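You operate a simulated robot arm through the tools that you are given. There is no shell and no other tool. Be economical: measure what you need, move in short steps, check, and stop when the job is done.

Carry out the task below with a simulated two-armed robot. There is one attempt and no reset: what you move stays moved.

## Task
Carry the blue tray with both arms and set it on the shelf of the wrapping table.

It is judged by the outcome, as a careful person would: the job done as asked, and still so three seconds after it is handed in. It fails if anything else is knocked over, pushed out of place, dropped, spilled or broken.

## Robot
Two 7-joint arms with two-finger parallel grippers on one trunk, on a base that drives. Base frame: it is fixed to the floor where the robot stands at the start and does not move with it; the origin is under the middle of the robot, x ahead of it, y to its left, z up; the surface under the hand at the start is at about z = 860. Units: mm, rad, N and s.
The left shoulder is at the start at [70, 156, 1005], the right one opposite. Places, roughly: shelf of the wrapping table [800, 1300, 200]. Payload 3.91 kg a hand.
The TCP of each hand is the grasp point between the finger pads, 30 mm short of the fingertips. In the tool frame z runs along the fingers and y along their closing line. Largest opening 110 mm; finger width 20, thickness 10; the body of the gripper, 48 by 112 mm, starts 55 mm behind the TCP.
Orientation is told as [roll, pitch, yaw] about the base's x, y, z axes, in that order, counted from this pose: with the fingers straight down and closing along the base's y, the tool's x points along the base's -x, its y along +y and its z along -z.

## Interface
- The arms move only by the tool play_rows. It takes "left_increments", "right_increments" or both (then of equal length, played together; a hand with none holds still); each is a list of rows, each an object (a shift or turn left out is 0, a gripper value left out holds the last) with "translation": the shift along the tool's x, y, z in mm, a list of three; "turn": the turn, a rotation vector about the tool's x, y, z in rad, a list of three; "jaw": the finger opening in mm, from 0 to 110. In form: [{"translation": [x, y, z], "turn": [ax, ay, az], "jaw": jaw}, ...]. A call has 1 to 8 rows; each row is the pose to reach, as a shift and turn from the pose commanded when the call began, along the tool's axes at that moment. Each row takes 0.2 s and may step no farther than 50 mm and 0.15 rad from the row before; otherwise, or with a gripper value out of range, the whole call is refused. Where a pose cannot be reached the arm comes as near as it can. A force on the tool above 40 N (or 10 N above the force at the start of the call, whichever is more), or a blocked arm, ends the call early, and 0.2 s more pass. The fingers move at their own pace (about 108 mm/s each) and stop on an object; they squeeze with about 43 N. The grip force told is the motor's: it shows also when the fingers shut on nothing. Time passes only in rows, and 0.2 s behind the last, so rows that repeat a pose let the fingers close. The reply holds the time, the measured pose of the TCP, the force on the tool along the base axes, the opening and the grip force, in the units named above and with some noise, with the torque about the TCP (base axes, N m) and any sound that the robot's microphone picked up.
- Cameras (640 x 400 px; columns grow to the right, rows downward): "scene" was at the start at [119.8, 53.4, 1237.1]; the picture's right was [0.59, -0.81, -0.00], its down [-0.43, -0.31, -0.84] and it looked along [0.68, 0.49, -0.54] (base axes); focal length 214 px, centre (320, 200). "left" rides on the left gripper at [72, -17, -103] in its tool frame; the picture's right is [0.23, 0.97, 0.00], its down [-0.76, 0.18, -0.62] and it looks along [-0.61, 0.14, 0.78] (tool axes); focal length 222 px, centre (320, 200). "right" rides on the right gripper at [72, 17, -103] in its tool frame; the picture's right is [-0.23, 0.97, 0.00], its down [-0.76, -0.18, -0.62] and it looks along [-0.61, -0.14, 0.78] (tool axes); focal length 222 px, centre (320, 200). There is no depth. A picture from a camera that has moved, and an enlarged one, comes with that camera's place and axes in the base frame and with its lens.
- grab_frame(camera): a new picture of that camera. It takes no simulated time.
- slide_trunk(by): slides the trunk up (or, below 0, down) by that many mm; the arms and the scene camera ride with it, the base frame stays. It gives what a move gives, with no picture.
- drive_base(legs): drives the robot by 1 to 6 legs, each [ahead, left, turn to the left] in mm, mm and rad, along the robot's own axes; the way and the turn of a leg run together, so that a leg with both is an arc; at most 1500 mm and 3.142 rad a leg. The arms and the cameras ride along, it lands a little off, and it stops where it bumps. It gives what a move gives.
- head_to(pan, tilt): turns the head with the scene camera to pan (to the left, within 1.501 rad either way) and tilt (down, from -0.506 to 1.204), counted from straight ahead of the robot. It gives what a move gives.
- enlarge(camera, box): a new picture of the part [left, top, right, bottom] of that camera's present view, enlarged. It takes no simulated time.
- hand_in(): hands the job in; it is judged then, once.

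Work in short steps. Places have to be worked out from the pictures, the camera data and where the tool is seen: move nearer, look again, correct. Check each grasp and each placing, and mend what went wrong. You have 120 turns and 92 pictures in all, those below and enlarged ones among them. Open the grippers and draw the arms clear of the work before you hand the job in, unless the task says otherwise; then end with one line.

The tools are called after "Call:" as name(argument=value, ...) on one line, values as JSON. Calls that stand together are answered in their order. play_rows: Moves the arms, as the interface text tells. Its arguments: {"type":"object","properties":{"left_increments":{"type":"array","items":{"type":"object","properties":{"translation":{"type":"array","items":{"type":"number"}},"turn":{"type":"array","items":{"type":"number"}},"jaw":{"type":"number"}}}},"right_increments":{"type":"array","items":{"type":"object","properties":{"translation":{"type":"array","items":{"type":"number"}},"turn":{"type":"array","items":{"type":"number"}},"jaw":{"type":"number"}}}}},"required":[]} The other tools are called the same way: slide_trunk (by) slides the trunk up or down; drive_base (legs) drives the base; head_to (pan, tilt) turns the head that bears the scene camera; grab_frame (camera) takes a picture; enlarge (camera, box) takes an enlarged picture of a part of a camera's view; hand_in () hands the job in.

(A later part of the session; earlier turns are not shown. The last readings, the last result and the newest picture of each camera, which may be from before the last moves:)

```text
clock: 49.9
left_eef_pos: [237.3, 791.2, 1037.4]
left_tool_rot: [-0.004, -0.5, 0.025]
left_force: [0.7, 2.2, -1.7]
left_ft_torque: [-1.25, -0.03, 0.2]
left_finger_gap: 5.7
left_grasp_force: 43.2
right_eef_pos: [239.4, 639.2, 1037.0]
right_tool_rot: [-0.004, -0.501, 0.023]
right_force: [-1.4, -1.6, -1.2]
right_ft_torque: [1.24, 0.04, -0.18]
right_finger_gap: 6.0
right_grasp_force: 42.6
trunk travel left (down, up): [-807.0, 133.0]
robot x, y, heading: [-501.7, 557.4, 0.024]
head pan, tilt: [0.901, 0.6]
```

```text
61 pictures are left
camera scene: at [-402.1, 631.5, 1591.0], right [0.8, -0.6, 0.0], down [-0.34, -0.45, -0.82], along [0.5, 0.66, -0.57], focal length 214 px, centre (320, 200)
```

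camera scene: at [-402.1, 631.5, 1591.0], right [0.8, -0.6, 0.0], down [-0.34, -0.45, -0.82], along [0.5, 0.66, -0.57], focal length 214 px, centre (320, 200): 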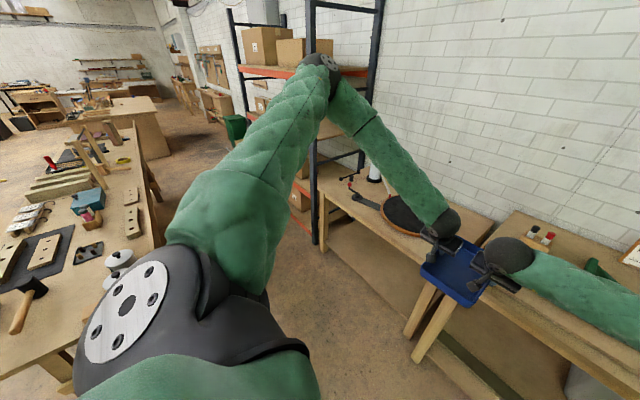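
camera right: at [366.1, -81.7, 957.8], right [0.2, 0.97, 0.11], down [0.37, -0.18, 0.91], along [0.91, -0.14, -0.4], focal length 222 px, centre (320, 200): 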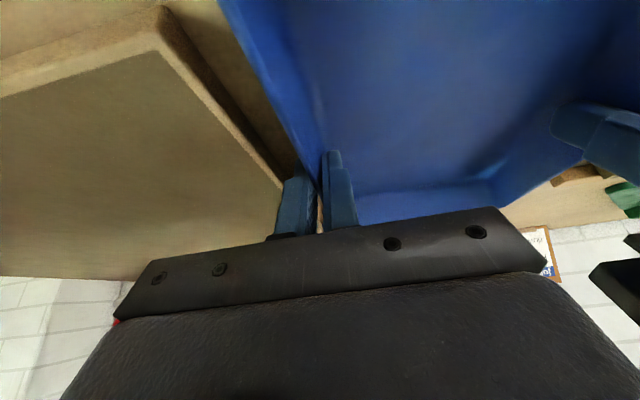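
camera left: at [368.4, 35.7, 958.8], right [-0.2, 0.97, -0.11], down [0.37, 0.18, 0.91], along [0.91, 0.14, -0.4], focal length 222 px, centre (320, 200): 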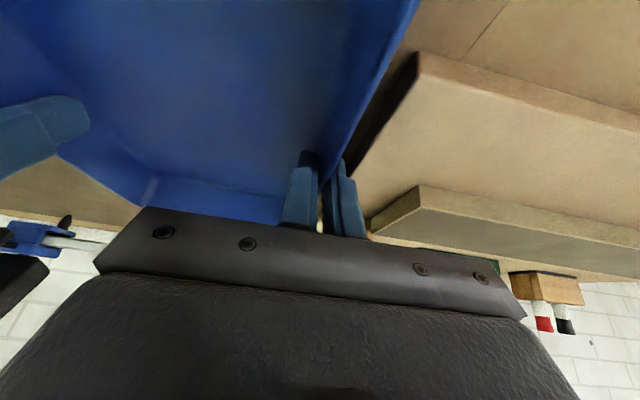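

Tray is held level. I correct heading and continue left to bring the tray in front of the shelf (tray y≈1275), keeping away from the tool bench behind-left.

Call:
drive_base(legs=[[95, 0, -0.024], [0, 560, 0]])

Call:
head_to(pan=0.35, tilt=0.8)

Call:
grab_frame(camera="scene")

```text
clock: 53.8
left_eef_pos: [349.2, 1317.5, 1038.4]
left_tool_rot: [-0.005, -0.499, -0.019]
left_force: [1.5, 1.4, -0.1]
left_ft_torque: [-1.23, 0.03, 0.18]
left_finger_gap: 5.6
left_grasp_force: 42.7
right_eef_pos: [344.5, 1164.6, 1036.7]
right_tool_rot: [-0.004, -0.499, -0.019]
right_force: [0.0, -1.9, -0.5]
right_ft_torque: [1.22, -0.02, -0.2]
right_finger_gap: 5.9
right_grasp_force: 43.6
trunk travel left (down, up): [-807.0, 133.0]
robot x, y, heading: [-401.6, 1117.0, -0.019]
head pan, tilt: [0.901, 0.6]
```

```text
clock: 54.8
left_eef_pos: [349.1, 1317.3, 1036.5]
left_tool_rot: [-0.003, -0.499, -0.016]
left_force: [-0.6, 0.7, -0.6]
left_ft_torque: [-1.27, 0.08, 0.21]
left_finger_gap: 5.6
left_grasp_force: 43.2
right_eef_pos: [344.0, 1164.4, 1037.3]
right_tool_rot: [-0.003, -0.499, -0.02]
right_force: [0.2, -2.2, -1.0]
right_ft_torque: [1.26, -0.08, -0.21]
right_finger_gap: 5.8
right_grasp_force: 43.1
trunk travel left (down, up): [-807.0, 133.0]
robot x, y, heading: [-400.1, 1115.0, -0.024]
head pan, tilt: [0.351, 0.799]
```

```text
60 pictures are left
camera scene: at [-277.0, 1142.1, 1574.2], right [0.33, -0.95, 0.0], down [-0.68, -0.23, -0.7], along [0.66, 0.23, -0.72], focal length 214 px, centre (320, 200)
```

scene: 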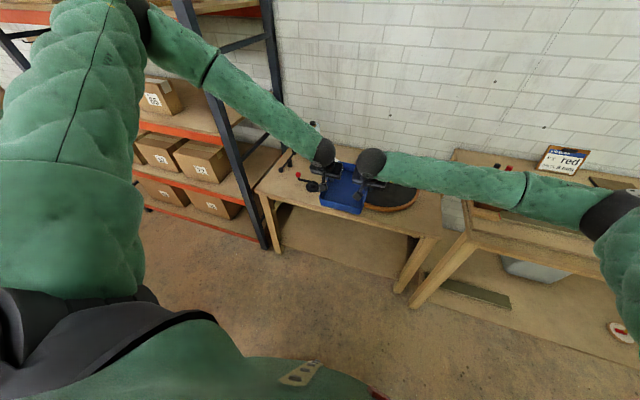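

Triangulating, the right elbow (~520 mm to the right of the tray) would meet the benches' legs at this y, so I'll insert further left (tray y≈1450). First I back off 60 mm, straighten, and lower in front of the table.

Call:
drive_base(legs=[[-60, 0, 0.022]])

Call:
slide_trunk(by=-400)

Call:
grab_frame(camera="scene")

```text
clock: 55.8
left_eef_pos: [284.4, 1335.9, 1035.0]
left_tool_rot: [-0.003, -0.499, 0.002]
left_force: [0.3, 1.8, -1.1]
left_ft_torque: [-1.27, -0.02, 0.19]
left_finger_gap: 5.8
left_grasp_force: 43.3
right_eef_pos: [283.5, 1182.1, 1035.3]
right_tool_rot: [-0.004, -0.499, 0.004]
right_force: [-0.4, -1.5, -1.6]
right_ft_torque: [1.29, 0.03, -0.14]
right_finger_gap: 5.7
right_grasp_force: 43.1
trunk travel left (down, up): [-807.0, 133.0]
robot x, y, heading: [-462.9, 1115.2, 0.001]
head pan, tilt: [0.351, 0.799]
```

```text
clock: 59.6
left_eef_pos: [283.3, 1334.6, 637.3]
left_tool_rot: [-0.004, -0.499, 0.004]
left_force: [-0.2, 1.6, 0.0]
left_ft_torque: [-1.29, 0.07, 0.19]
left_finger_gap: 5.7
left_grasp_force: 43.0
right_eef_pos: [281.4, 1181.5, 637.1]
right_tool_rot: [-0.003, -0.499, 0.004]
right_force: [0.4, -1.2, -0.8]
right_ft_torque: [1.27, -0.02, -0.19]
right_finger_gap: 6.1
right_grasp_force: 42.7
trunk travel left (down, up): [-407.0, 533.0]
robot x, y, heading: [-458.9, 1119.4, 0.0]
head pan, tilt: [0.351, 0.799]
```

```text
59 pictures are left
camera scene: at [-338.8, 1145.6, 1174.2], right [0.35, -0.94, 0.0], down [-0.67, -0.25, -0.7], along [0.65, 0.24, -0.72], focal length 214 px, centre (320, 200)
```

scene: 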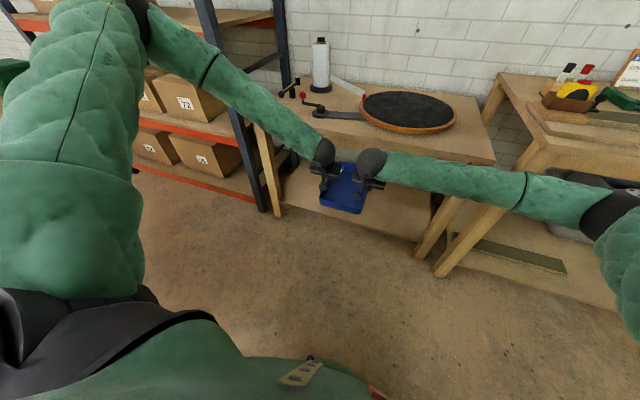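

Clear so far. I lower to about 70 mm above placing height.

Call:
slide_trunk(by=-325)

Call:
head_to(pan=0.2, tilt=0.5)

Call:
grab_frame(camera="scene")

Call:
grab_frame(camera="left")

```text
clock: 62.8
left_eef_pos: [283.2, 1334.9, 312.2]
left_tool_rot: [-0.005, -0.499, 0.004]
left_force: [-1.7, 1.7, 0.0]
left_ft_torque: [-1.27, -0.47, -0.24]
left_finger_gap: 5.5
left_grasp_force: 43.1
right_eef_pos: [281.3, 1180.3, 311.8]
right_tool_rot: [-0.002, -0.5, 0.003]
right_force: [1.9, -1.7, -0.3]
right_ft_torque: [1.24, 0.46, -0.11]
right_finger_gap: 6.0
right_grasp_force: 43.0
trunk travel left (down, up): [-82.0, 858.0]
robot x, y, heading: [-462.2, 1117.6, -0.004]
head pan, tilt: [0.351, 0.799]
```

```text
clock: 63.6
left_eef_pos: [282.6, 1334.4, 311.3]
left_tool_rot: [-0.006, -0.5, 0.003]
left_force: [-0.1, 1.7, -0.8]
left_ft_torque: [-1.31, 0.03, 0.2]
left_finger_gap: 6.0
left_grasp_force: 42.8
right_eef_pos: [282.8, 1181.7, 310.7]
right_tool_rot: [-0.004, -0.498, 0.003]
right_force: [-0.2, -1.5, -0.6]
right_ft_torque: [1.27, -0.03, -0.18]
right_finger_gap: 6.1
right_grasp_force: 43.1
trunk travel left (down, up): [-82.0, 858.0]
robot x, y, heading: [-459.9, 1119.3, 0.002]
head pan, tilt: [0.201, 0.499]
```

```text
58 pictures are left
camera scene: at [-325.5, 1136.0, 875.0], right [0.2, -0.98, 0.0], down [-0.47, -0.1, -0.88], along [0.86, 0.18, -0.48], focal length 214 px, centre (320, 200)
```

scene: 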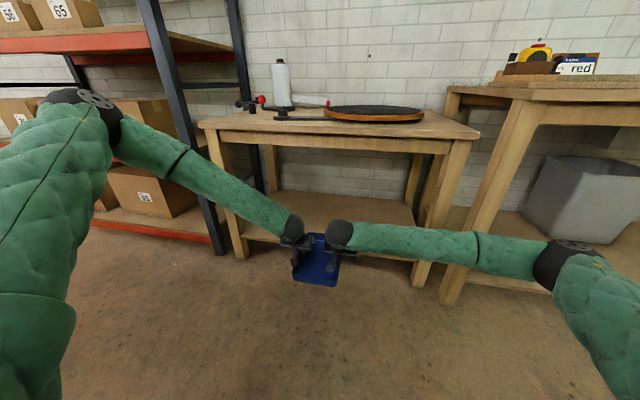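

```text
57 pictures are left
camera left: at [169.9, 1316.7, 368.7], right [-0.2, 0.97, -0.11], down [0.37, 0.18, 0.91], along [0.91, 0.14, -0.4], focal length 222 px, centre (320, 200)
```

left: 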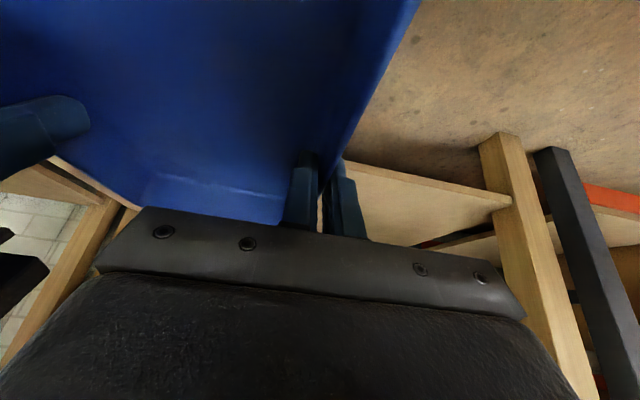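

Lowered cleanly. I zoom in on the shelf's front edge to measure its height and x.

Call:
enlarge(camera="scene", box=[230, 180, 460, 290])

Call:
enlarge(camera="left", box=[330, 110, 550, 250])

```text
2.78 times, centred on (345, 235) of scene
camera zoom: at [-325.5, 1136.0, 875.0], right [0.2, -0.98, 0.0], down [-0.47, -0.1, -0.88], along [0.86, 0.18, -0.48], focal length 597 px, centre (250, 103)
```

zoom: 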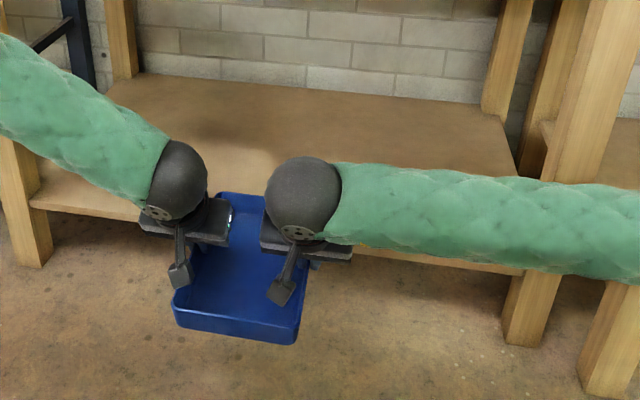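

```text
2.86 times, centred on (440, 180) of left
camera zoom: at [169.9, 1316.7, 368.7], right [-0.2, 0.97, -0.11], down [0.37, 0.18, 0.91], along [0.91, 0.14, -0.4], focal length 635 px, centre (-23, 257)
```

zoom: 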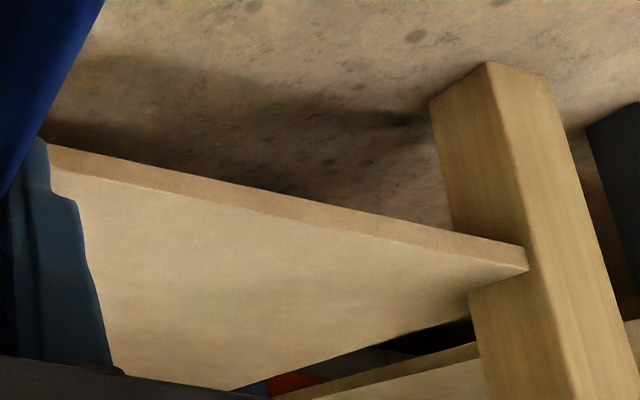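

Shelf top measures z≈165–190, front edge x≈485; apron bottom ≈660, so arms fit. I drive diagonally to tray y≈1450, then check.

Call:
drive_base(legs=[[100, 192, 0]])

Call:
grab_frame(camera="scene")

Call:
grab_frame(camera="left")

```text
clock: 65.2
left_eef_pos: [345.4, 1533.2, 311.3]
left_tool_rot: [-0.009, -0.499, 0.079]
left_force: [0.7, 1.6, -0.6]
left_ft_torque: [-1.25, -0.08, -0.21]
left_finger_gap: 5.7
left_grasp_force: 43.1
right_eef_pos: [356.4, 1380.8, 312.3]
right_tool_rot: [-0.004, -0.5, 0.076]
right_force: [0.3, -2.5, -0.7]
right_ft_torque: [1.27, 0.08, 0.28]
right_finger_gap: 5.5
right_grasp_force: 42.9
trunk travel left (down, up): [-82.0, 858.0]
robot x, y, heading: [-383.3, 1267.8, 0.076]
head pan, tilt: [0.201, 0.499]
stopped in leg 1: the robot was blocked; the commanded pose is now the measured one
```

```text
54 pictures are left
camera scene: at [-247.3, 1292.2, 875.1], right [0.27, -0.96, 0.0], down [-0.46, -0.13, -0.88], along [0.84, 0.24, -0.48], focal length 214 px, centre (320, 200)
```

scene: 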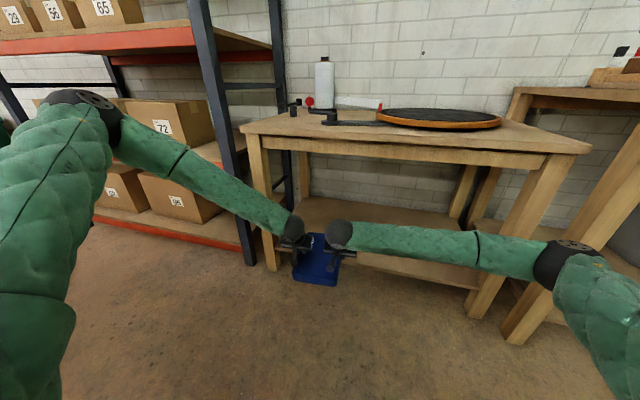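

```text
53 pictures are left
camera left: at [234.3, 1507.8, 368.8], right [-0.27, 0.96, -0.12], down [0.36, 0.21, 0.91], along [0.89, 0.21, -0.4], focal length 222 px, centre (320, 200)
```

left: 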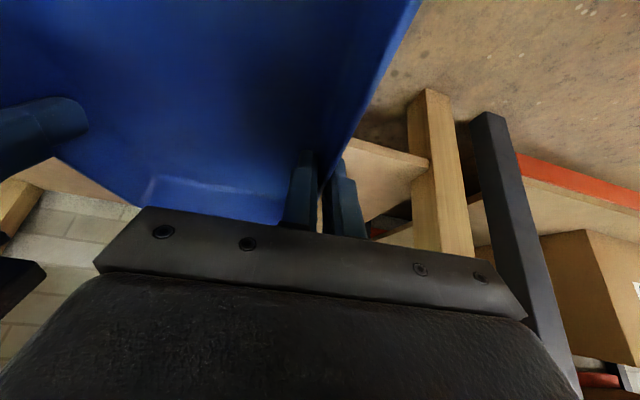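

Blocked again, probably base rear-left against the tool bench. I'll ease away: straight forward and a bit right, then check the tool bench visually.

Call:
drive_base(legs=[[90, -20, 0]])

Call:
head_to(pan=1.45, tilt=0.55)

Call:
grab_frame(camera="scene")

```text
clock: 66.3
left_eef_pos: [437.9, 1520.3, 312.8]
left_tool_rot: [-0.008, -0.497, 0.075]
left_force: [0.3, 2.7, -1.0]
left_ft_torque: [-1.27, -0.14, -0.33]
left_finger_gap: 5.9
left_grasp_force: 43.2
right_eef_pos: [448.6, 1367.1, 312.1]
right_tool_rot: [-0.004, -0.5, 0.074]
right_force: [0.9, -2.4, -0.4]
right_ft_torque: [1.23, 0.12, 0.35]
right_finger_gap: 5.9
right_grasp_force: 43.0
trunk travel left (down, up): [-82.0, 858.0]
robot x, y, heading: [-284.7, 1255.2, 0.073]
head pan, tilt: [0.201, 0.499]
```

```text
clock: 67.8
left_eef_pos: [438.5, 1520.0, 311.8]
left_tool_rot: [-0.006, -0.5, 0.076]
left_force: [0.0, 2.7, -1.0]
left_ft_torque: [-1.26, -0.12, -0.32]
left_finger_gap: 5.7
left_grasp_force: 43.0
right_eef_pos: [448.8, 1366.4, 312.9]
right_tool_rot: [-0.002, -0.501, 0.073]
right_force: [0.6, -2.0, -0.8]
right_ft_torque: [1.24, 0.09, 0.3]
right_finger_gap: 5.8
right_grasp_force: 42.6
trunk travel left (down, up): [-82.0, 858.0]
robot x, y, heading: [-287.8, 1251.4, 0.073]
head pan, tilt: [1.45, 0.55]
```

```text
52 pictures are left
camera scene: at [-237.9, 1344.6, 870.5], right [1.0, -0.05, 0.0], down [-0.03, -0.52, -0.85], along [0.04, 0.85, -0.52], focal length 214 px, centre (320, 200)
```

scene: 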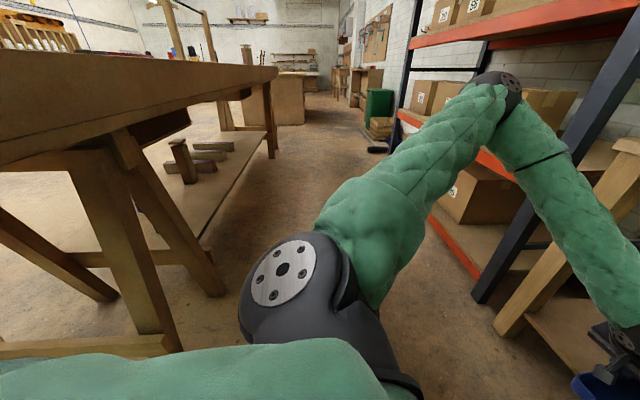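

The tool bench looks undisturbed. I straighten the heading while shifting left, with the tray just inside the bay above the shelf.

Call:
drive_base(legs=[[0, 50, -0.074]])

Call:
head_to(pan=0.1, tilt=0.45)

Call:
grab_frame(camera="scene")

```text
clock: 68.7
left_eef_pos: [454.5, 1513.8, 312.3]
left_tool_rot: [-0.008, -0.499, 0.002]
left_force: [0.9, 2.4, -0.6]
left_ft_torque: [-1.24, -0.02, -0.29]
left_finger_gap: 5.9
left_grasp_force: 42.6
right_eef_pos: [453.7, 1359.3, 313.3]
right_tool_rot: [-0.001, -0.5, -0.002]
right_force: [0.0, -2.4, -1.1]
right_ft_torque: [1.25, 0.05, 0.32]
right_finger_gap: 5.7
right_grasp_force: 43.4
trunk travel left (down, up): [-82.0, 858.0]
robot x, y, heading: [-291.7, 1301.3, -0.004]
head pan, tilt: [1.45, 0.55]
```

```text
clock: 70.2
left_eef_pos: [455.4, 1513.0, 311.7]
left_tool_rot: [-0.007, -0.498, 0.002]
left_force: [0.0, 2.2, -0.2]
left_ft_torque: [-1.24, 0.0, -0.31]
left_finger_gap: 5.8
left_grasp_force: 43.4
right_eef_pos: [452.9, 1360.2, 313.3]
right_tool_rot: [-0.004, -0.499, -0.003]
right_force: [0.0, -2.9, -1.1]
right_ft_torque: [1.25, 0.0, 0.28]
right_finger_gap: 5.8
right_grasp_force: 42.9
trunk travel left (down, up): [-82.0, 858.0]
robot x, y, heading: [-290.2, 1296.8, -0.0]
head pan, tilt: [0.099, 0.45]
```

```text
51 pictures are left
camera scene: at [-152.4, 1309.5, 879.5], right [0.1, -1.0, 0.0], down [-0.43, -0.04, -0.9], along [0.9, 0.09, -0.44], focal length 214 px, centre (320, 200)
```

scene: 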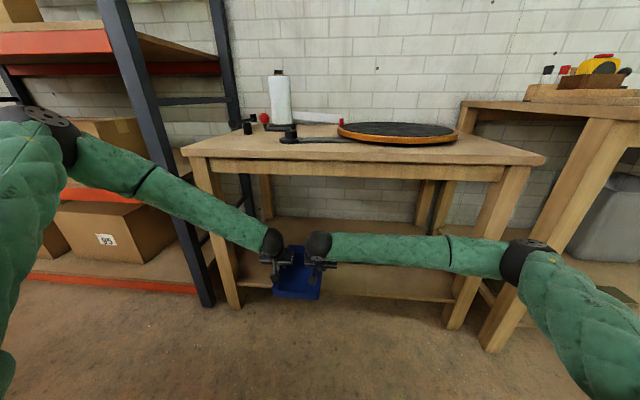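

Elbow clearances look OK; I shift 30 mm more left while going in, then continue to hand x≈645.

Call:
drive_base(legs=[[50, 35, 0], [75, 0, 0]])

Call:
grab_frame(camera="scene")

Call:
grab_frame(camera="right")

```text
clock: 71.8
left_eef_pos: [581.2, 1548.4, 312.4]
left_tool_rot: [-0.007, -0.5, 0.002]
left_force: [0.2, 2.7, -2.0]
left_ft_torque: [-1.24, 0.03, -0.32]
left_finger_gap: 6.0
left_grasp_force: 42.9
right_eef_pos: [578.9, 1394.6, 312.6]
right_tool_rot: [-0.003, -0.501, -0.002]
right_force: [-0.3, -2.5, -1.4]
right_ft_torque: [1.24, -0.01, 0.3]
right_finger_gap: 5.6
right_grasp_force: 43.1
trunk travel left (down, up): [-82.0, 858.0]
robot x, y, heading: [-167.1, 1334.1, -0.004]
head pan, tilt: [0.099, 0.45]
```

```text
50 pictures are left
camera scene: at [-26.6, 1343.3, 879.5], right [0.1, -1.0, 0.0], down [-0.43, -0.04, -0.9], along [0.9, 0.09, -0.44], focal length 214 px, centre (320, 200)
```

scene: 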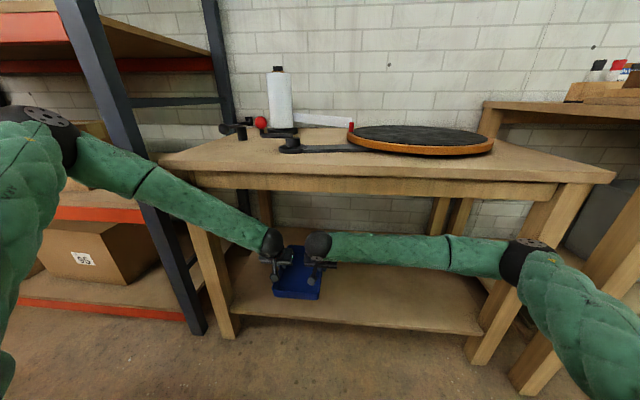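

```text
49 pictures are left
camera right: at [465.5, 1413.3, 368.9], right [0.2, 0.97, 0.11], down [0.37, -0.18, 0.91], along [0.91, -0.15, -0.39], focal length 222 px, centre (320, 200)
```

right: 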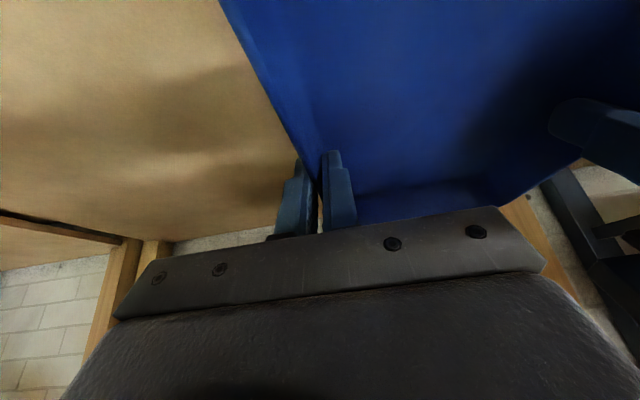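

Path is clear. Final 60 mm forward, then down with the trunk.

Call:
drive_base(legs=[[62, 0, 0]])

Call:
slide_trunk(by=-60)

Call:
grab_frame(camera="scene")

```text
clock: 72.5
left_eef_pos: [580.0, 1549.1, 310.6]
left_tool_rot: [-0.006, -0.491, 0.003]
left_force: [6.0, 8.8, -0.4]
left_ft_torque: [-1.22, 0.66, 0.19]
left_finger_gap: 6.2
left_grasp_force: 43.1
right_eef_pos: [585.8, 1396.9, 313.8]
right_tool_rot: [-0.004, -0.499, 0.006]
right_force: [-5.4, -7.8, -2.8]
right_ft_torque: [1.02, -0.62, 0.73]
right_finger_gap: 5.8
right_grasp_force: 42.9
trunk travel left (down, up): [-82.0, 858.0]
robot x, y, heading: [-157.5, 1336.0, 0.006]
head pan, tilt: [0.099, 0.45]
stopped in leg 1: the robot was blocked; the commanded pose is now the measured one
```

```text
clock: 73.5
left_eef_pos: [580.1, 1549.9, 250.2]
left_tool_rot: [-0.004, -0.492, -0.001]
left_force: [9.5, 13.6, 0.9]
left_ft_torque: [-1.05, -1.09, 0.47]
left_finger_gap: 6.4
left_grasp_force: 43.2
right_eef_pos: [584.9, 1395.5, 252.1]
right_tool_rot: [-0.006, -0.499, 0.007]
right_force: [-9.7, -13.7, -1.1]
right_ft_torque: [0.86, 1.13, 0.97]
right_finger_gap: 5.7
right_grasp_force: 42.9
trunk travel left (down, up): [-22.0, 918.0]
robot x, y, heading: [-157.0, 1328.4, 0.006]
head pan, tilt: [0.099, 0.45]
```

```text
48 pictures are left
camera scene: at [-20.5, 1341.5, 820.0], right [0.1, -0.99, 0.0], down [-0.43, -0.04, -0.9], along [0.9, 0.09, -0.43], focal length 214 px, centre (320, 200)
```

scene: 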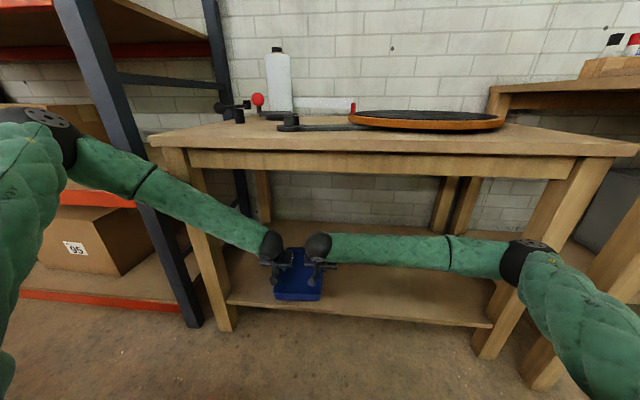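

The forward move was blocked and the left hand lags, so the left arm touches something. I look closely at the left forearm and table leg.

Call:
enlarge(camera="scene", box=[0, 90, 300, 330])

Call:
grab_frame(camera="left")

Call:
enlarge(camera="scene", box=[240, 190, 420, 330])

Call:
enlarge(camera="scene", box=[400, 170, 640, 400])

```text
1.67 times, centred on (150, 210) of scene
camera zoom: at [-20.5, 1341.5, 820.0], right [0.1, -0.99, 0.0], down [-0.43, -0.04, -0.9], along [0.9, 0.09, -0.43], focal length 358 px, centre (603, 183)
```

zoom: 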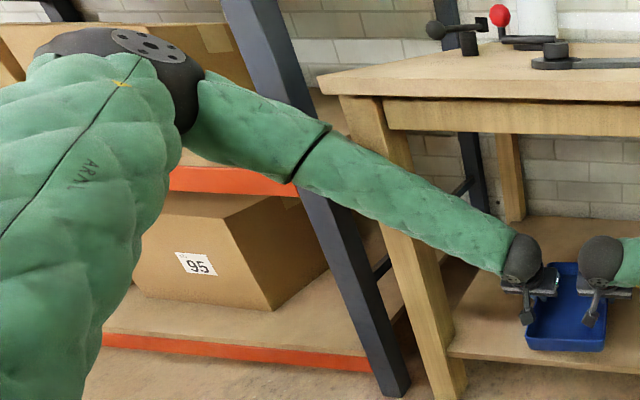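

```text
46 pictures are left
camera left: at [467.4, 1531.6, 307.9], right [-0.2, 0.97, -0.11], down [0.38, 0.18, 0.91], along [0.9, 0.14, -0.4], focal length 222 px, centre (320, 200)
```

left: 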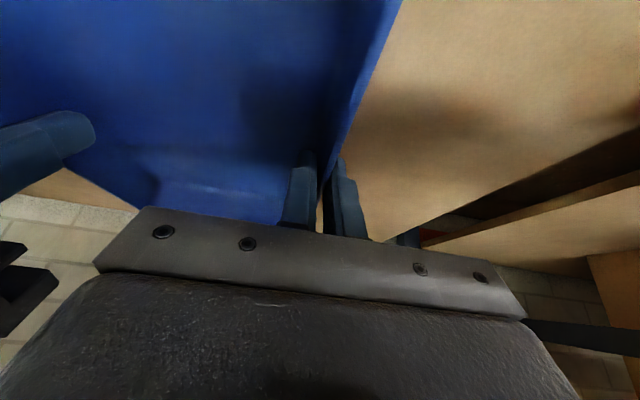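

```text
2.86 times, centred on (330, 260) of scene
camera zoom: at [-20.5, 1341.5, 820.0], right [0.1, -0.99, 0.0], down [-0.43, -0.04, -0.9], along [0.9, 0.09, -0.43], focal length 613 px, centre (291, 29)
```

zoom: 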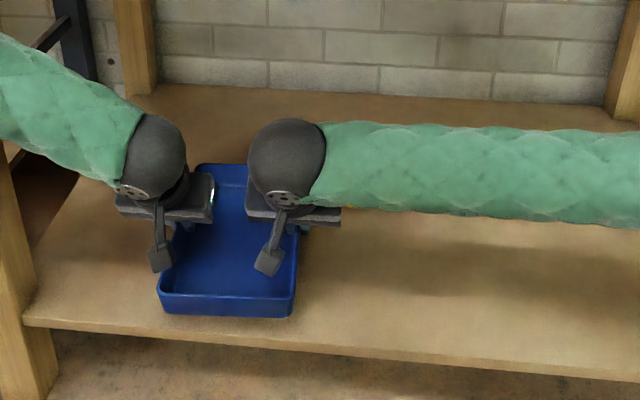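

```text
1.74 times, centred on (520, 285) of scene
camera zoom: at [-20.5, 1341.5, 820.0], right [0.1, -0.99, 0.0], down [-0.43, -0.04, -0.9], along [0.9, 0.09, -0.43], focal length 373 px, centre (-28, 52)
```

zoom: 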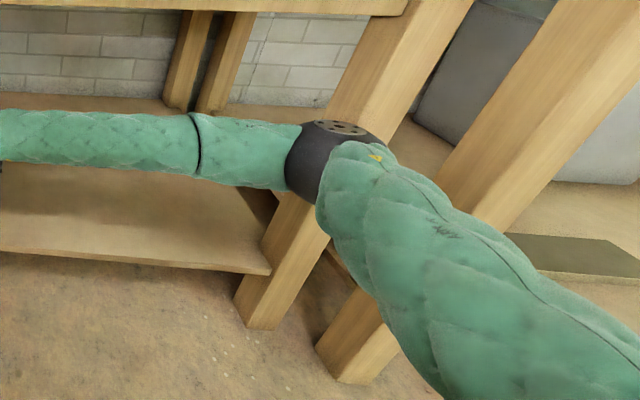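

The left forearm is touching the table's left leg. I raise a bit, back off and shift right 60 mm to free it.

Call:
slide_trunk(by=30)

Call:
drive_base(legs=[[-25, -65, -0.006]])

Call:
grab_frame(camera="scene")

```text
clock: 74.3
left_eef_pos: [576.5, 1549.6, 274.1]
left_tool_rot: [-0.01, -0.482, 0.001]
left_force: [8.6, 9.8, -0.2]
left_ft_torque: [-1.13, 0.72, 0.28]
left_finger_gap: 7.0
left_grasp_force: 43.2
right_eef_pos: [586.6, 1396.8, 281.7]
right_tool_rot: [-0.009, -0.497, 0.006]
right_force: [-9.8, -10.0, -1.6]
right_ft_torque: [0.92, -0.71, 1.21]
right_finger_gap: 5.7
right_grasp_force: 42.8
trunk travel left (down, up): [-52.0, 888.0]
robot x, y, heading: [-159.3, 1333.2, 0.005]
head pan, tilt: [0.099, 0.45]
```

```text
clock: 75.3
left_eef_pos: [558.8, 1479.8, 277.2]
left_tool_rot: [-0.006, -0.49, -0.005]
left_force: [7.4, 5.2, 1.0]
left_ft_torque: [-1.21, -1.39, 0.5]
left_finger_gap: 6.4
left_grasp_force: 43.1
right_eef_pos: [561.9, 1325.6, 280.1]
right_tool_rot: [-0.006, -0.497, 0.0]
right_force: [-8.0, -4.4, -2.1]
right_ft_torque: [1.05, 1.44, 0.69]
right_finger_gap: 5.6
right_grasp_force: 42.8
trunk travel left (down, up): [-52.0, 888.0]
robot x, y, heading: [-182.2, 1268.5, -0.005]
head pan, tilt: [0.099, 0.45]
```

```text
43 pictures are left
camera scene: at [-41.9, 1276.3, 849.6], right [0.1, -1.0, 0.0], down [-0.43, -0.04, -0.9], along [0.9, 0.09, -0.44], focal length 214 px, centre (320, 200)
```

scene: 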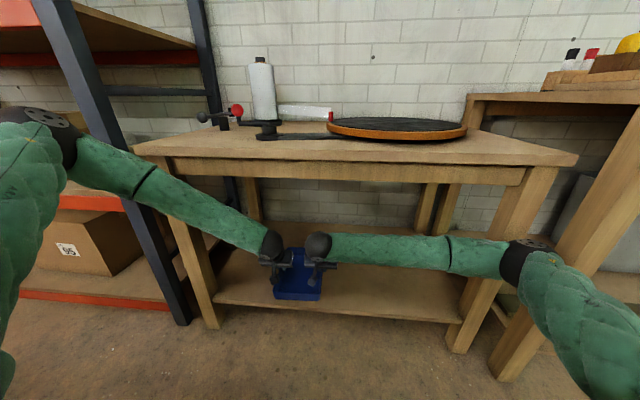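

Freed. Now forward 70 mm at this y.

Call:
drive_base(legs=[[70, 0, 0.004]])

Call:
grab_frame(camera="scene")

```text
clock: 76.2
left_eef_pos: [580.0, 1473.4, 279.1]
left_tool_rot: [-0.007, -0.49, -0.016]
left_force: [-0.3, 2.9, -1.9]
left_ft_torque: [-1.22, -0.7, -0.03]
left_finger_gap: 5.1
left_grasp_force: 42.9
right_eef_pos: [577.1, 1321.4, 276.6]
right_tool_rot: [-0.011, -0.492, -0.008]
right_force: [1.4, -2.3, -0.5]
right_ft_torque: [1.29, 0.69, -0.08]
right_finger_gap: 6.4
right_grasp_force: 42.7
trunk travel left (down, up): [-52.0, 888.0]
robot x, y, heading: [-158.2, 1272.0, -0.019]
head pan, tilt: [0.099, 0.45]
stopped in leg 1: the robot was blocked; the commanded pose is now the measured one
```

```text
42 pictures are left
camera scene: at [-25.3, 1278.2, 850.2], right [0.08, -1.0, 0.0], down [-0.43, -0.04, -0.9], along [0.9, 0.07, -0.43], focal length 214 px, centre (320, 200)
```

scene: 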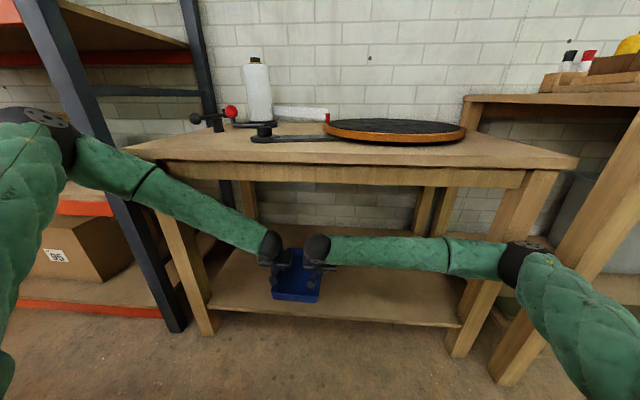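

Now the right elbow met the right leg: the bay is tight for these spread arms. I'll back off, centre between both contacts (tray y≈1435), and extend both arms forward together to narrow the elbows.

Call:
drive_base(legs=[[-60, 15, 0.019]])

Call:
play_rows(left_increments=[{"translation": [-9, 0, 4.7]}, {"translation": [-18, 0, 9.4]}, {"translation": [-27, 0, 14.2]}, {"translation": [-35.3, 0, 18.8]}], right_increments=[{"translation": [-9, 0, 4.7]}, {"translation": [-18, 0, 9.4]}, {"translation": [-27, 0, 14.2]}, {"translation": [-35.3, 0, 18.8]}])

```text
clock: 77.1
left_eef_pos: [519.0, 1503.6, 278.0]
left_tool_rot: [-0.004, -0.487, 0.0]
left_force: [-3.7, 1.7, -0.8]
left_ft_torque: [-1.2, 0.36, -0.24]
left_finger_gap: 5.1
left_grasp_force: 43.1
right_eef_pos: [519.1, 1349.6, 273.1]
right_tool_rot: [-0.009, -0.484, 0.011]
right_force: [2.3, -2.2, -0.6]
right_ft_torque: [1.21, -0.38, -0.25]
right_finger_gap: 6.9
right_grasp_force: 42.9
trunk travel left (down, up): [-52.0, 888.0]
robot x, y, heading: [-216.4, 1283.9, 0.003]
head pan, tilt: [0.099, 0.45]
```

```text
clock: 78.1
left_eef_pos: [559.9, 1504.0, 275.5]
left_tool_rot: [-0.004, -0.486, 0.003]
left_force: [-1.7, -6.2, -0.4]
left_ft_torque: [-1.38, -0.03, -0.17]
left_finger_gap: 5.0
left_grasp_force: 43.8
right_eef_pos: [559.7, 1350.6, 273.5]
right_tool_rot: [-0.012, -0.488, 0.011]
right_force: [1.7, 6.5, -0.5]
right_ft_torque: [1.36, 0.02, -0.11]
right_finger_gap: 6.9
right_grasp_force: 43.0
trunk travel left (down, up): [-52.0, 888.0]
robot x, y, heading: [-217.0, 1287.3, 0.004]
head pan, tilt: [0.099, 0.45]
```

Extension works. Extend 40 mm more.

Call:
play_rows(left_increments=[{"translation": [-9, 0, 4.7]}, {"translation": [-18, 0, 9.4]}, {"translation": [-27, 0, 14.2]}, {"translation": [-35.3, 0, 18.8]}], right_increments=[{"translation": [-9, 0, 4.7]}, {"translation": [-18, 0, 9.4]}, {"translation": [-27, 0, 14.2]}, {"translation": [-35.3, 0, 18.8]}])

Call:
grab_frame(camera="scene")

```text
clock: 79.1
left_eef_pos: [600.3, 1503.6, 275.6]
left_tool_rot: [-0.001, -0.486, 0.003]
left_force: [-1.1, 22.1, -0.7]
left_ft_torque: [-0.91, -0.42, 0.0]
left_finger_gap: 5.6
left_grasp_force: 42.8
right_eef_pos: [600.9, 1351.3, 273.9]
right_tool_rot: [-0.011, -0.486, 0.01]
right_force: [2.1, -22.5, -1.8]
right_ft_torque: [0.89, 0.41, -0.29]
right_finger_gap: 6.6
right_grasp_force: 43.1
trunk travel left (down, up): [-52.0, 888.0]
robot x, y, heading: [-222.5, 1284.1, 0.001]
head pan, tilt: [0.099, 0.45]
```

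```text
41 pictures are left
camera scene: at [-79.1, 1294.7, 849.5], right [0.1, -0.99, 0.0], down [-0.43, -0.04, -0.9], along [0.9, 0.09, -0.44], focal length 214 px, centre (320, 200)
```

scene: 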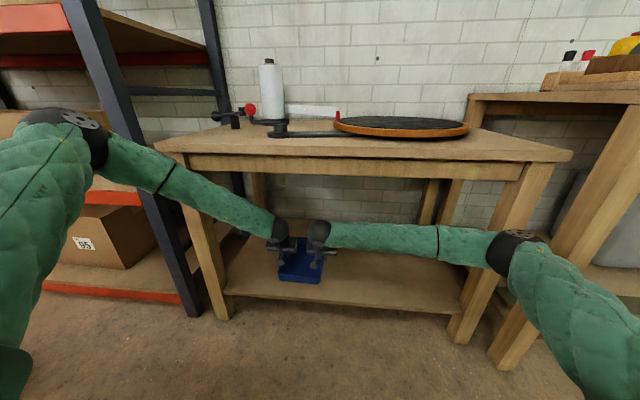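

The hands press the tray inward by 22 N, so I ease them apart 1 mm each, then drive 25 mm forward.

Call:
play_rows(left_increments=[{"translation": [0, 1, 0]}, {"translation": [0, 1, 0]}], right_increments=[{"translation": [0, -1, 0]}, {"translation": [0, -1, 0]}])

Call:
drive_base(legs=[[25, 0, 0]])

```text
clock: 79.7
left_eef_pos: [599.4, 1503.0, 277.6]
left_tool_rot: [-0.004, -0.488, 0.004]
left_force: [-2.4, 18.7, 0.3]
left_ft_torque: [-1.0, 0.35, -0.09]
left_finger_gap: 5.2
left_grasp_force: 43.0
right_eef_pos: [599.8, 1350.0, 273.6]
right_tool_rot: [-0.012, -0.487, 0.01]
right_force: [2.2, -18.6, -1.0]
right_ft_torque: [0.95, -0.32, -0.29]
right_finger_gap: 6.4
right_grasp_force: 43.4
trunk travel left (down, up): [-52.0, 888.0]
robot x, y, heading: [-215.0, 1281.7, 0.003]
head pan, tilt: [0.099, 0.45]
```

```text
clock: 80.5
left_eef_pos: [625.4, 1503.7, 276.7]
left_tool_rot: [-0.002, -0.487, 0.003]
left_force: [-1.9, 19.8, 0.2]
left_ft_torque: [-0.92, 0.18, -0.12]
left_finger_gap: 5.1
left_grasp_force: 42.4
right_eef_pos: [623.8, 1351.2, 274.1]
right_tool_rot: [-0.011, -0.486, 0.012]
right_force: [2.3, -19.0, -1.5]
right_ft_torque: [0.96, -0.15, -0.35]
right_finger_gap: 6.6
right_grasp_force: 43.1
trunk travel left (down, up): [-52.0, 888.0]
robot x, y, heading: [-194.3, 1285.1, 0.004]
head pan, tilt: [0.099, 0.45]
```

Now at x≈625 with the tray wholly over the shelf. I relieve the squeeze and lower stepwise.

Call:
play_rows(left_increments=[{"translation": [0, 2, 0]}, {"translation": [0, 4, 0]}], right_increments=[{"translation": [0, -2, 0]}, {"translation": [0, -4, 0]}])

Call:
slide_trunk(by=-40)

Call:
enlarge(camera="scene", box=[200, 190, 420, 330])

```text
clock: 81.2
left_eef_pos: [624.9, 1503.4, 278.7]
left_tool_rot: [-0.009, -0.487, 0.0]
left_force: [-3.7, -39.4, -2.1]
left_ft_torque: [-1.86, 0.81, -0.53]
left_finger_gap: 5.1
left_grasp_force: 43.0
right_eef_pos: [622.1, 1348.6, 275.0]
right_tool_rot: [-0.005, -0.487, 0.014]
right_force: [3.6, 39.7, -0.2]
right_ft_torque: [1.92, -0.82, -0.04]
right_finger_gap: 7.1
right_grasp_force: 42.9
trunk travel left (down, up): [-52.0, 888.0]
robot x, y, heading: [-195.5, 1285.9, 0.003]
head pan, tilt: [0.099, 0.45]
```

```text
clock: 81.6
left_eef_pos: [625.0, 1503.3, 268.7]
left_tool_rot: [-0.011, -0.489, 0.0]
left_force: [-1.8, 0.6, 0.7]
left_ft_torque: [-1.3, -0.51, -0.18]
left_finger_gap: 4.6
left_grasp_force: 42.9
right_eef_pos: [623.0, 1348.9, 264.2]
right_tool_rot: [-0.006, -0.488, 0.013]
right_force: [0.7, 1.0, -0.3]
right_ft_torque: [1.22, 0.56, -0.12]
right_finger_gap: 6.7
right_grasp_force: 43.1
trunk travel left (down, up): [-41.0, 899.0]
robot x, y, heading: [-194.5, 1283.2, 0.001]
head pan, tilt: [0.099, 0.45]
stopped: the force on the tool passed its limit at 52 N (the readings are from after the stop); the commanded pose is now the measured one
```

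```text
2.86 times, centred on (310, 260) of scene
camera zoom: at [-54.8, 1294.7, 838.6], right [0.1, -0.99, 0.0], down [-0.43, -0.04, -0.9], along [0.9, 0.09, -0.44], focal length 613 px, centre (349, 29)
```

zoom: 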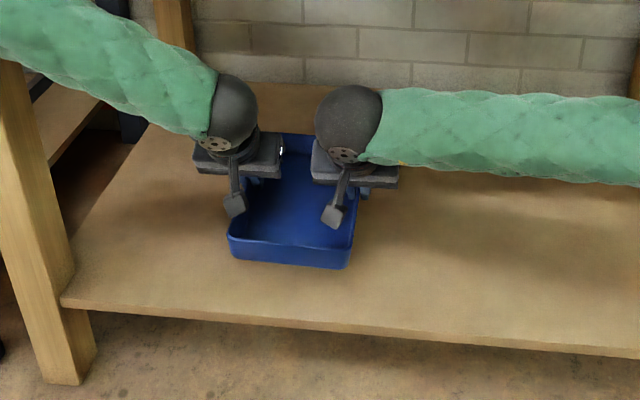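

Stress is now zero and the tray is well over the shelf. Continue lowering.

Call:
slide_trunk(by=-41)

Call:
enlarge(camera="scene", box=[200, 190, 420, 330])

```text
clock: 82.4
left_eef_pos: [623.7, 1502.5, 227.2]
left_tool_rot: [-0.009, -0.487, -0.002]
left_force: [-3.0, -2.3, -1.0]
left_ft_torque: [-1.29, 0.31, -0.28]
left_finger_gap: 4.9
left_grasp_force: 42.8
right_eef_pos: [622.1, 1350.4, 223.6]
right_tool_rot: [-0.006, -0.488, 0.014]
right_force: [3.2, 2.2, -1.1]
right_ft_torque: [1.28, -0.36, -0.19]
right_finger_gap: 6.8
right_grasp_force: 43.2
trunk travel left (down, up): [0.0, 940.0]
robot x, y, heading: [-190.1, 1287.8, 0.004]
head pan, tilt: [0.099, 0.45]
```

```text
2.86 times, centred on (310, 260) of scene
camera zoom: at [-54.6, 1294.8, 798.2], right [0.1, -0.99, 0.0], down [-0.43, -0.04, -0.9], along [0.9, 0.09, -0.44], focal length 613 px, centre (349, 29)
```

zoom: 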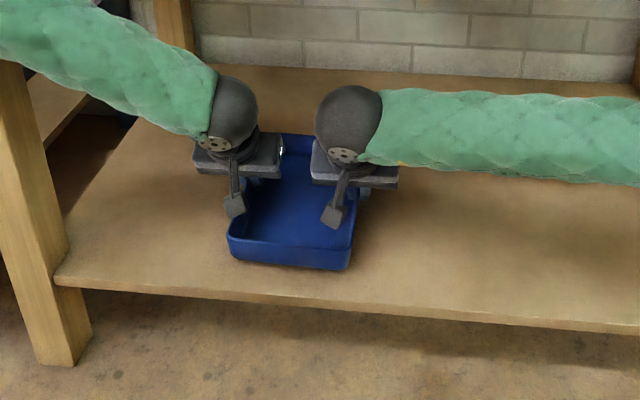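

No contact yet. I lower by arm in small steps, the left slightly more to level the tray.

Call:
play_rows(left_increments=[{"translation": [1.6, 0, 3.0]}, {"translation": [3.1, 0, 5.7]}, {"translation": [4.5, 0, 8.4]}, {"translation": [5.6, 0, 10.6]}, {"translation": [6.6, 0, 12.3]}], right_increments=[{"translation": [1, 0, 1.9]}, {"translation": [2.0, 0, 3.8]}, {"translation": [3.0, 0, 5.7]}, {"translation": [4.0, 0, 7.6]}, {"translation": [4.9, 0, 9.2]}])

```text
clock: 83.6
left_eef_pos: [623.7, 1502.8, 215.2]
left_tool_rot: [-0.011, -0.487, 0.0]
left_force: [-2.3, 0.5, 1.5]
left_ft_torque: [-1.31, -1.36, -0.27]
left_finger_gap: 5.8
left_grasp_force: 43.2
right_eef_pos: [622.4, 1349.0, 215.5]
right_tool_rot: [-0.005, -0.489, 0.013]
right_force: [-2.3, -1.2, 13.9]
right_ft_torque: [1.24, -0.6, -0.29]
right_finger_gap: 5.9
right_grasp_force: 43.1
trunk travel left (down, up): [0.0, 940.0]
robot x, y, heading: [-195.2, 1285.1, -0.004]
head pan, tilt: [0.099, 0.45]
```

Right side has touched (13.9 N up). I lower the left side a little more.

Call:
play_rows(left_increments=[{"translation": [0.5, 0, 0.9]}, {"translation": [1, 0, 1.8]}, {"translation": [1.5, 0, 2.7]}, {"translation": [1.5, 0, 2.7]}])

Call:
enlarge(camera="scene", box=[220, 210, 380, 310])

Call:
grab_frame(camera="left")

```text
clock: 84.6
left_eef_pos: [622.7, 1503.9, 212.8]
left_tool_rot: [-0.011, -0.49, -0.001]
left_force: [4.1, -8.7, 11.3]
left_ft_torque: [-1.45, -1.48, -0.21]
left_finger_gap: 5.5
left_grasp_force: 43.3
right_eef_pos: [621.7, 1349.1, 213.6]
right_tool_rot: [-0.006, -0.489, 0.013]
right_force: [3.4, 3.5, 9.1]
right_ft_torque: [1.34, -1.47, -0.34]
right_finger_gap: 6.2
right_grasp_force: 43.0
trunk travel left (down, up): [0.0, 940.0]
robot x, y, heading: [-192.3, 1283.3, 0.004]
head pan, tilt: [0.099, 0.45]
```

```text
4.00 times, centred on (300, 260) of scene
camera zoom: at [-55.5, 1294.5, 798.2], right [0.1, -0.99, 0.0], down [-0.43, -0.04, -0.9], along [0.9, 0.09, -0.43], focal length 858 px, centre (400, -40)
```

zoom: 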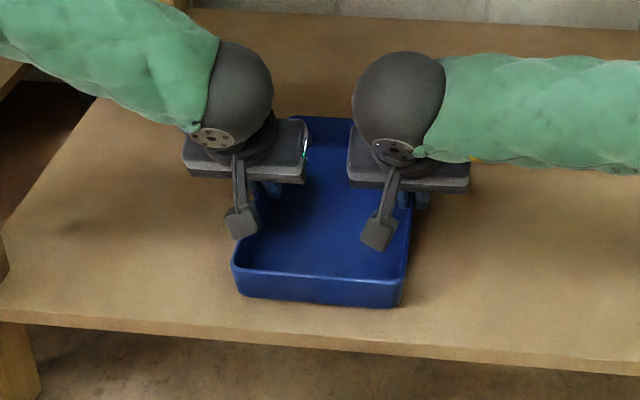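

```text
37 pictures are left
camera left: at [510.7, 1486.2, 271.1], right [-0.19, 0.97, -0.12], down [0.38, 0.18, 0.91], along [0.9, 0.13, -0.41], focal length 222 px, centre (320, 200)
```

left: 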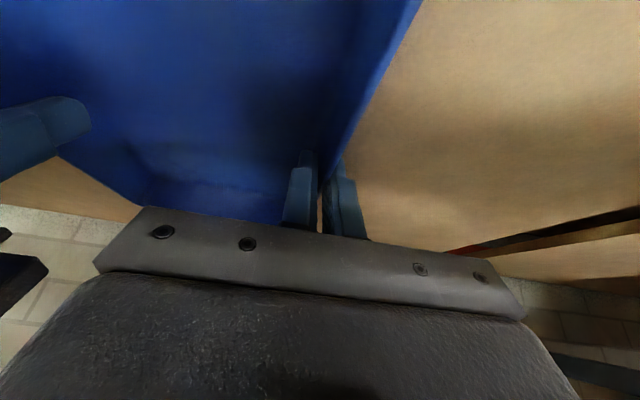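

Both sides rest on the shelf (≈10 N up each). I open the grippers.

Call:
play_rows(left_increments=[{"translation": [0, 0, 0], "jaw": 12}, {"translation": [0, 0, 0], "jaw": 26}, {"translation": [0, 0, 0], "jaw": 26}], right_increments=[{"translation": [0, 0, 0], "jaw": 12}, {"translation": [0, 0, 0], "jaw": 26}, {"translation": [0, 0, 0], "jaw": 26}])

Call:
grab_frame(camera="left")

Call:
grab_frame(camera="right")

```text
clock: 85.4
left_eef_pos: [622.6, 1503.4, 209.8]
left_tool_rot: [-0.011, -0.486, 0.0]
left_force: [0.1, 0.3, 0.1]
left_ft_torque: [0.02, 0.0, -0.02]
left_finger_gap: 25.8
left_grasp_force: 0.1
right_eef_pos: [622.0, 1349.6, 211.4]
right_tool_rot: [-0.008, -0.486, 0.013]
right_force: [0.5, -0.3, -0.7]
right_ft_torque: [0.03, -0.02, 0.02]
right_finger_gap: 25.7
right_grasp_force: 0.2
trunk travel left (down, up): [0.0, 940.0]
robot x, y, heading: [-192.1, 1283.3, 0.0]
head pan, tilt: [0.099, 0.45]
```

```text
36 pictures are left
camera left: at [510.4, 1487.1, 269.1], right [-0.2, 0.97, -0.11], down [0.38, 0.18, 0.91], along [0.9, 0.13, -0.41], focal length 222 px, centre (320, 200)
```

left: 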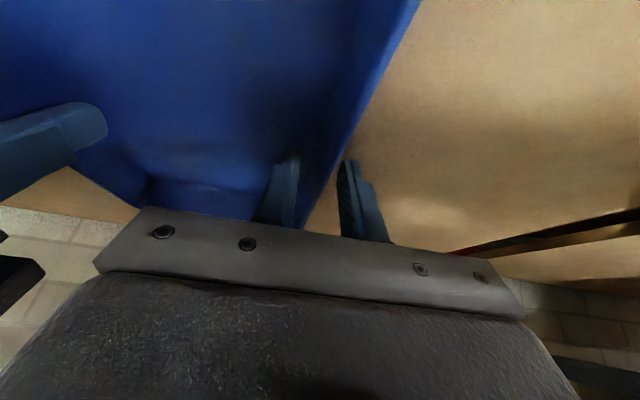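

```text
35 pictures are left
camera right: at [508.9, 1366.8, 269.3], right [0.19, 0.98, 0.1], down [0.38, -0.17, 0.91], along [0.9, -0.13, -0.41], focal length 222 px, centre (320, 200)
```

right: 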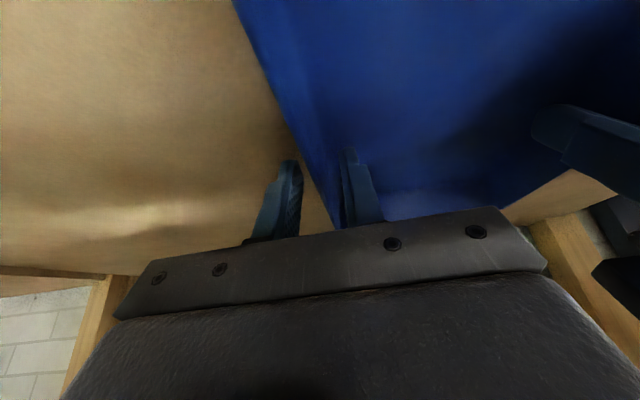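

Released; both hands unloaded and straddling the walls freely. I rise straight up 70 mm.

Call:
slide_trunk(by=70)

Call:
grab_frame(camera="scene")

```text
clock: 86.5
left_eef_pos: [622.2, 1504.1, 280.8]
left_tool_rot: [-0.01, -0.489, -0.001]
left_force: [0.1, -0.2, 0.0]
left_ft_torque: [-0.01, -0.04, -0.02]
left_finger_gap: 26.3
left_grasp_force: 0.0
right_eef_pos: [622.1, 1350.0, 280.8]
right_tool_rot: [-0.008, -0.487, 0.013]
right_force: [0.6, -0.6, -0.3]
right_ft_torque: [-0.02, 0.0, 0.01]
right_finger_gap: 26.0
right_grasp_force: 0.1
trunk travel left (down, up): [-70.0, 870.0]
robot x, y, heading: [-193.1, 1287.7, 0.001]
head pan, tilt: [0.099, 0.45]
```

```text
34 pictures are left
camera scene: at [-54.3, 1294.8, 867.7], right [0.1, -0.99, 0.0], down [-0.43, -0.04, -0.9], along [0.9, 0.09, -0.44], focal length 214 px, centre (320, 200)
```

scene: 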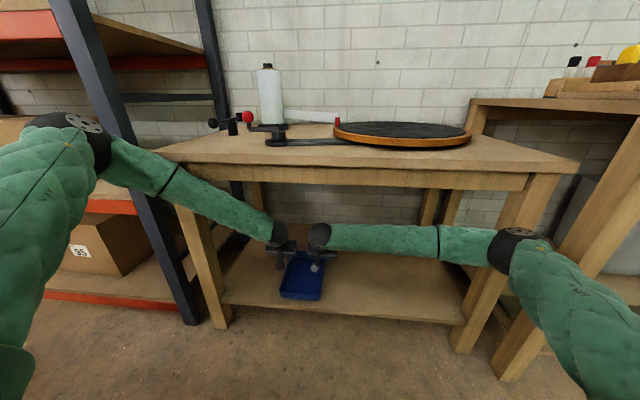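

The tray sits on the shelf. I withdraw the base back and then back-right, keeping away from the tool bench behind.

Call:
drive_base(legs=[[-130, 0, 0], [-90, -130, 0]])

Call:
head_to(pan=0.3, tilt=0.4)

Call:
grab_frame(camera="scene")

```text
clock: 88.8
left_eef_pos: [403.0, 1371.0, 281.6]
left_tool_rot: [-0.01, -0.486, -0.002]
left_force: [-0.4, 0.7, -0.2]
left_ft_torque: [-0.03, 0.03, 0.05]
left_finger_gap: 26.0
left_grasp_force: 0.1
right_eef_pos: [402.1, 1216.2, 282.4]
right_tool_rot: [-0.008, -0.487, 0.011]
right_force: [-0.1, -0.2, 0.6]
right_ft_torque: [0.03, 0.0, -0.04]
right_finger_gap: 25.8
right_grasp_force: 0.1
trunk travel left (down, up): [-70.0, 870.0]
robot x, y, heading: [-413.4, 1153.2, -0.002]
head pan, tilt: [0.099, 0.45]
```

```text
clock: 89.5
left_eef_pos: [401.4, 1370.2, 281.5]
left_tool_rot: [-0.011, -0.486, -0.003]
left_force: [-0.2, 0.5, 0.2]
left_ft_torque: [0.01, 0.01, 0.0]
left_finger_gap: 26.2
left_grasp_force: 0.1
right_eef_pos: [401.8, 1215.7, 282.1]
right_tool_rot: [-0.005, -0.487, 0.007]
right_force: [-0.8, 0.4, 0.0]
right_ft_torque: [0.01, -0.03, -0.02]
right_finger_gap: 26.0
right_grasp_force: 0.1
trunk travel left (down, up): [-70.0, 870.0]
robot x, y, heading: [-412.9, 1152.5, -0.003]
head pan, tilt: [0.3, 0.4]
```

```text
33 pictures are left
camera scene: at [-278.2, 1182.3, 872.6], right [0.29, -0.96, 0.0], down [-0.37, -0.11, -0.92], along [0.88, 0.27, -0.39], focal length 214 px, centre (320, 200)
```

scene: 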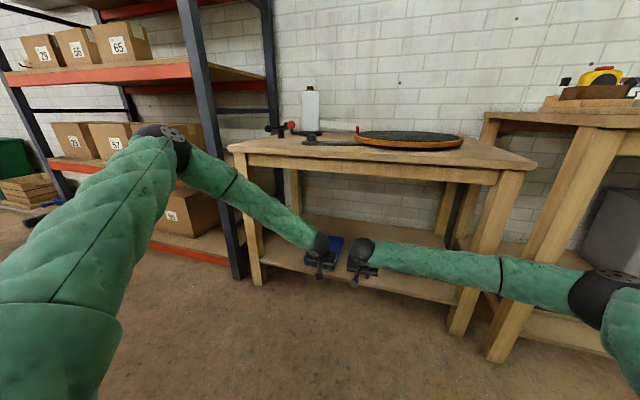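

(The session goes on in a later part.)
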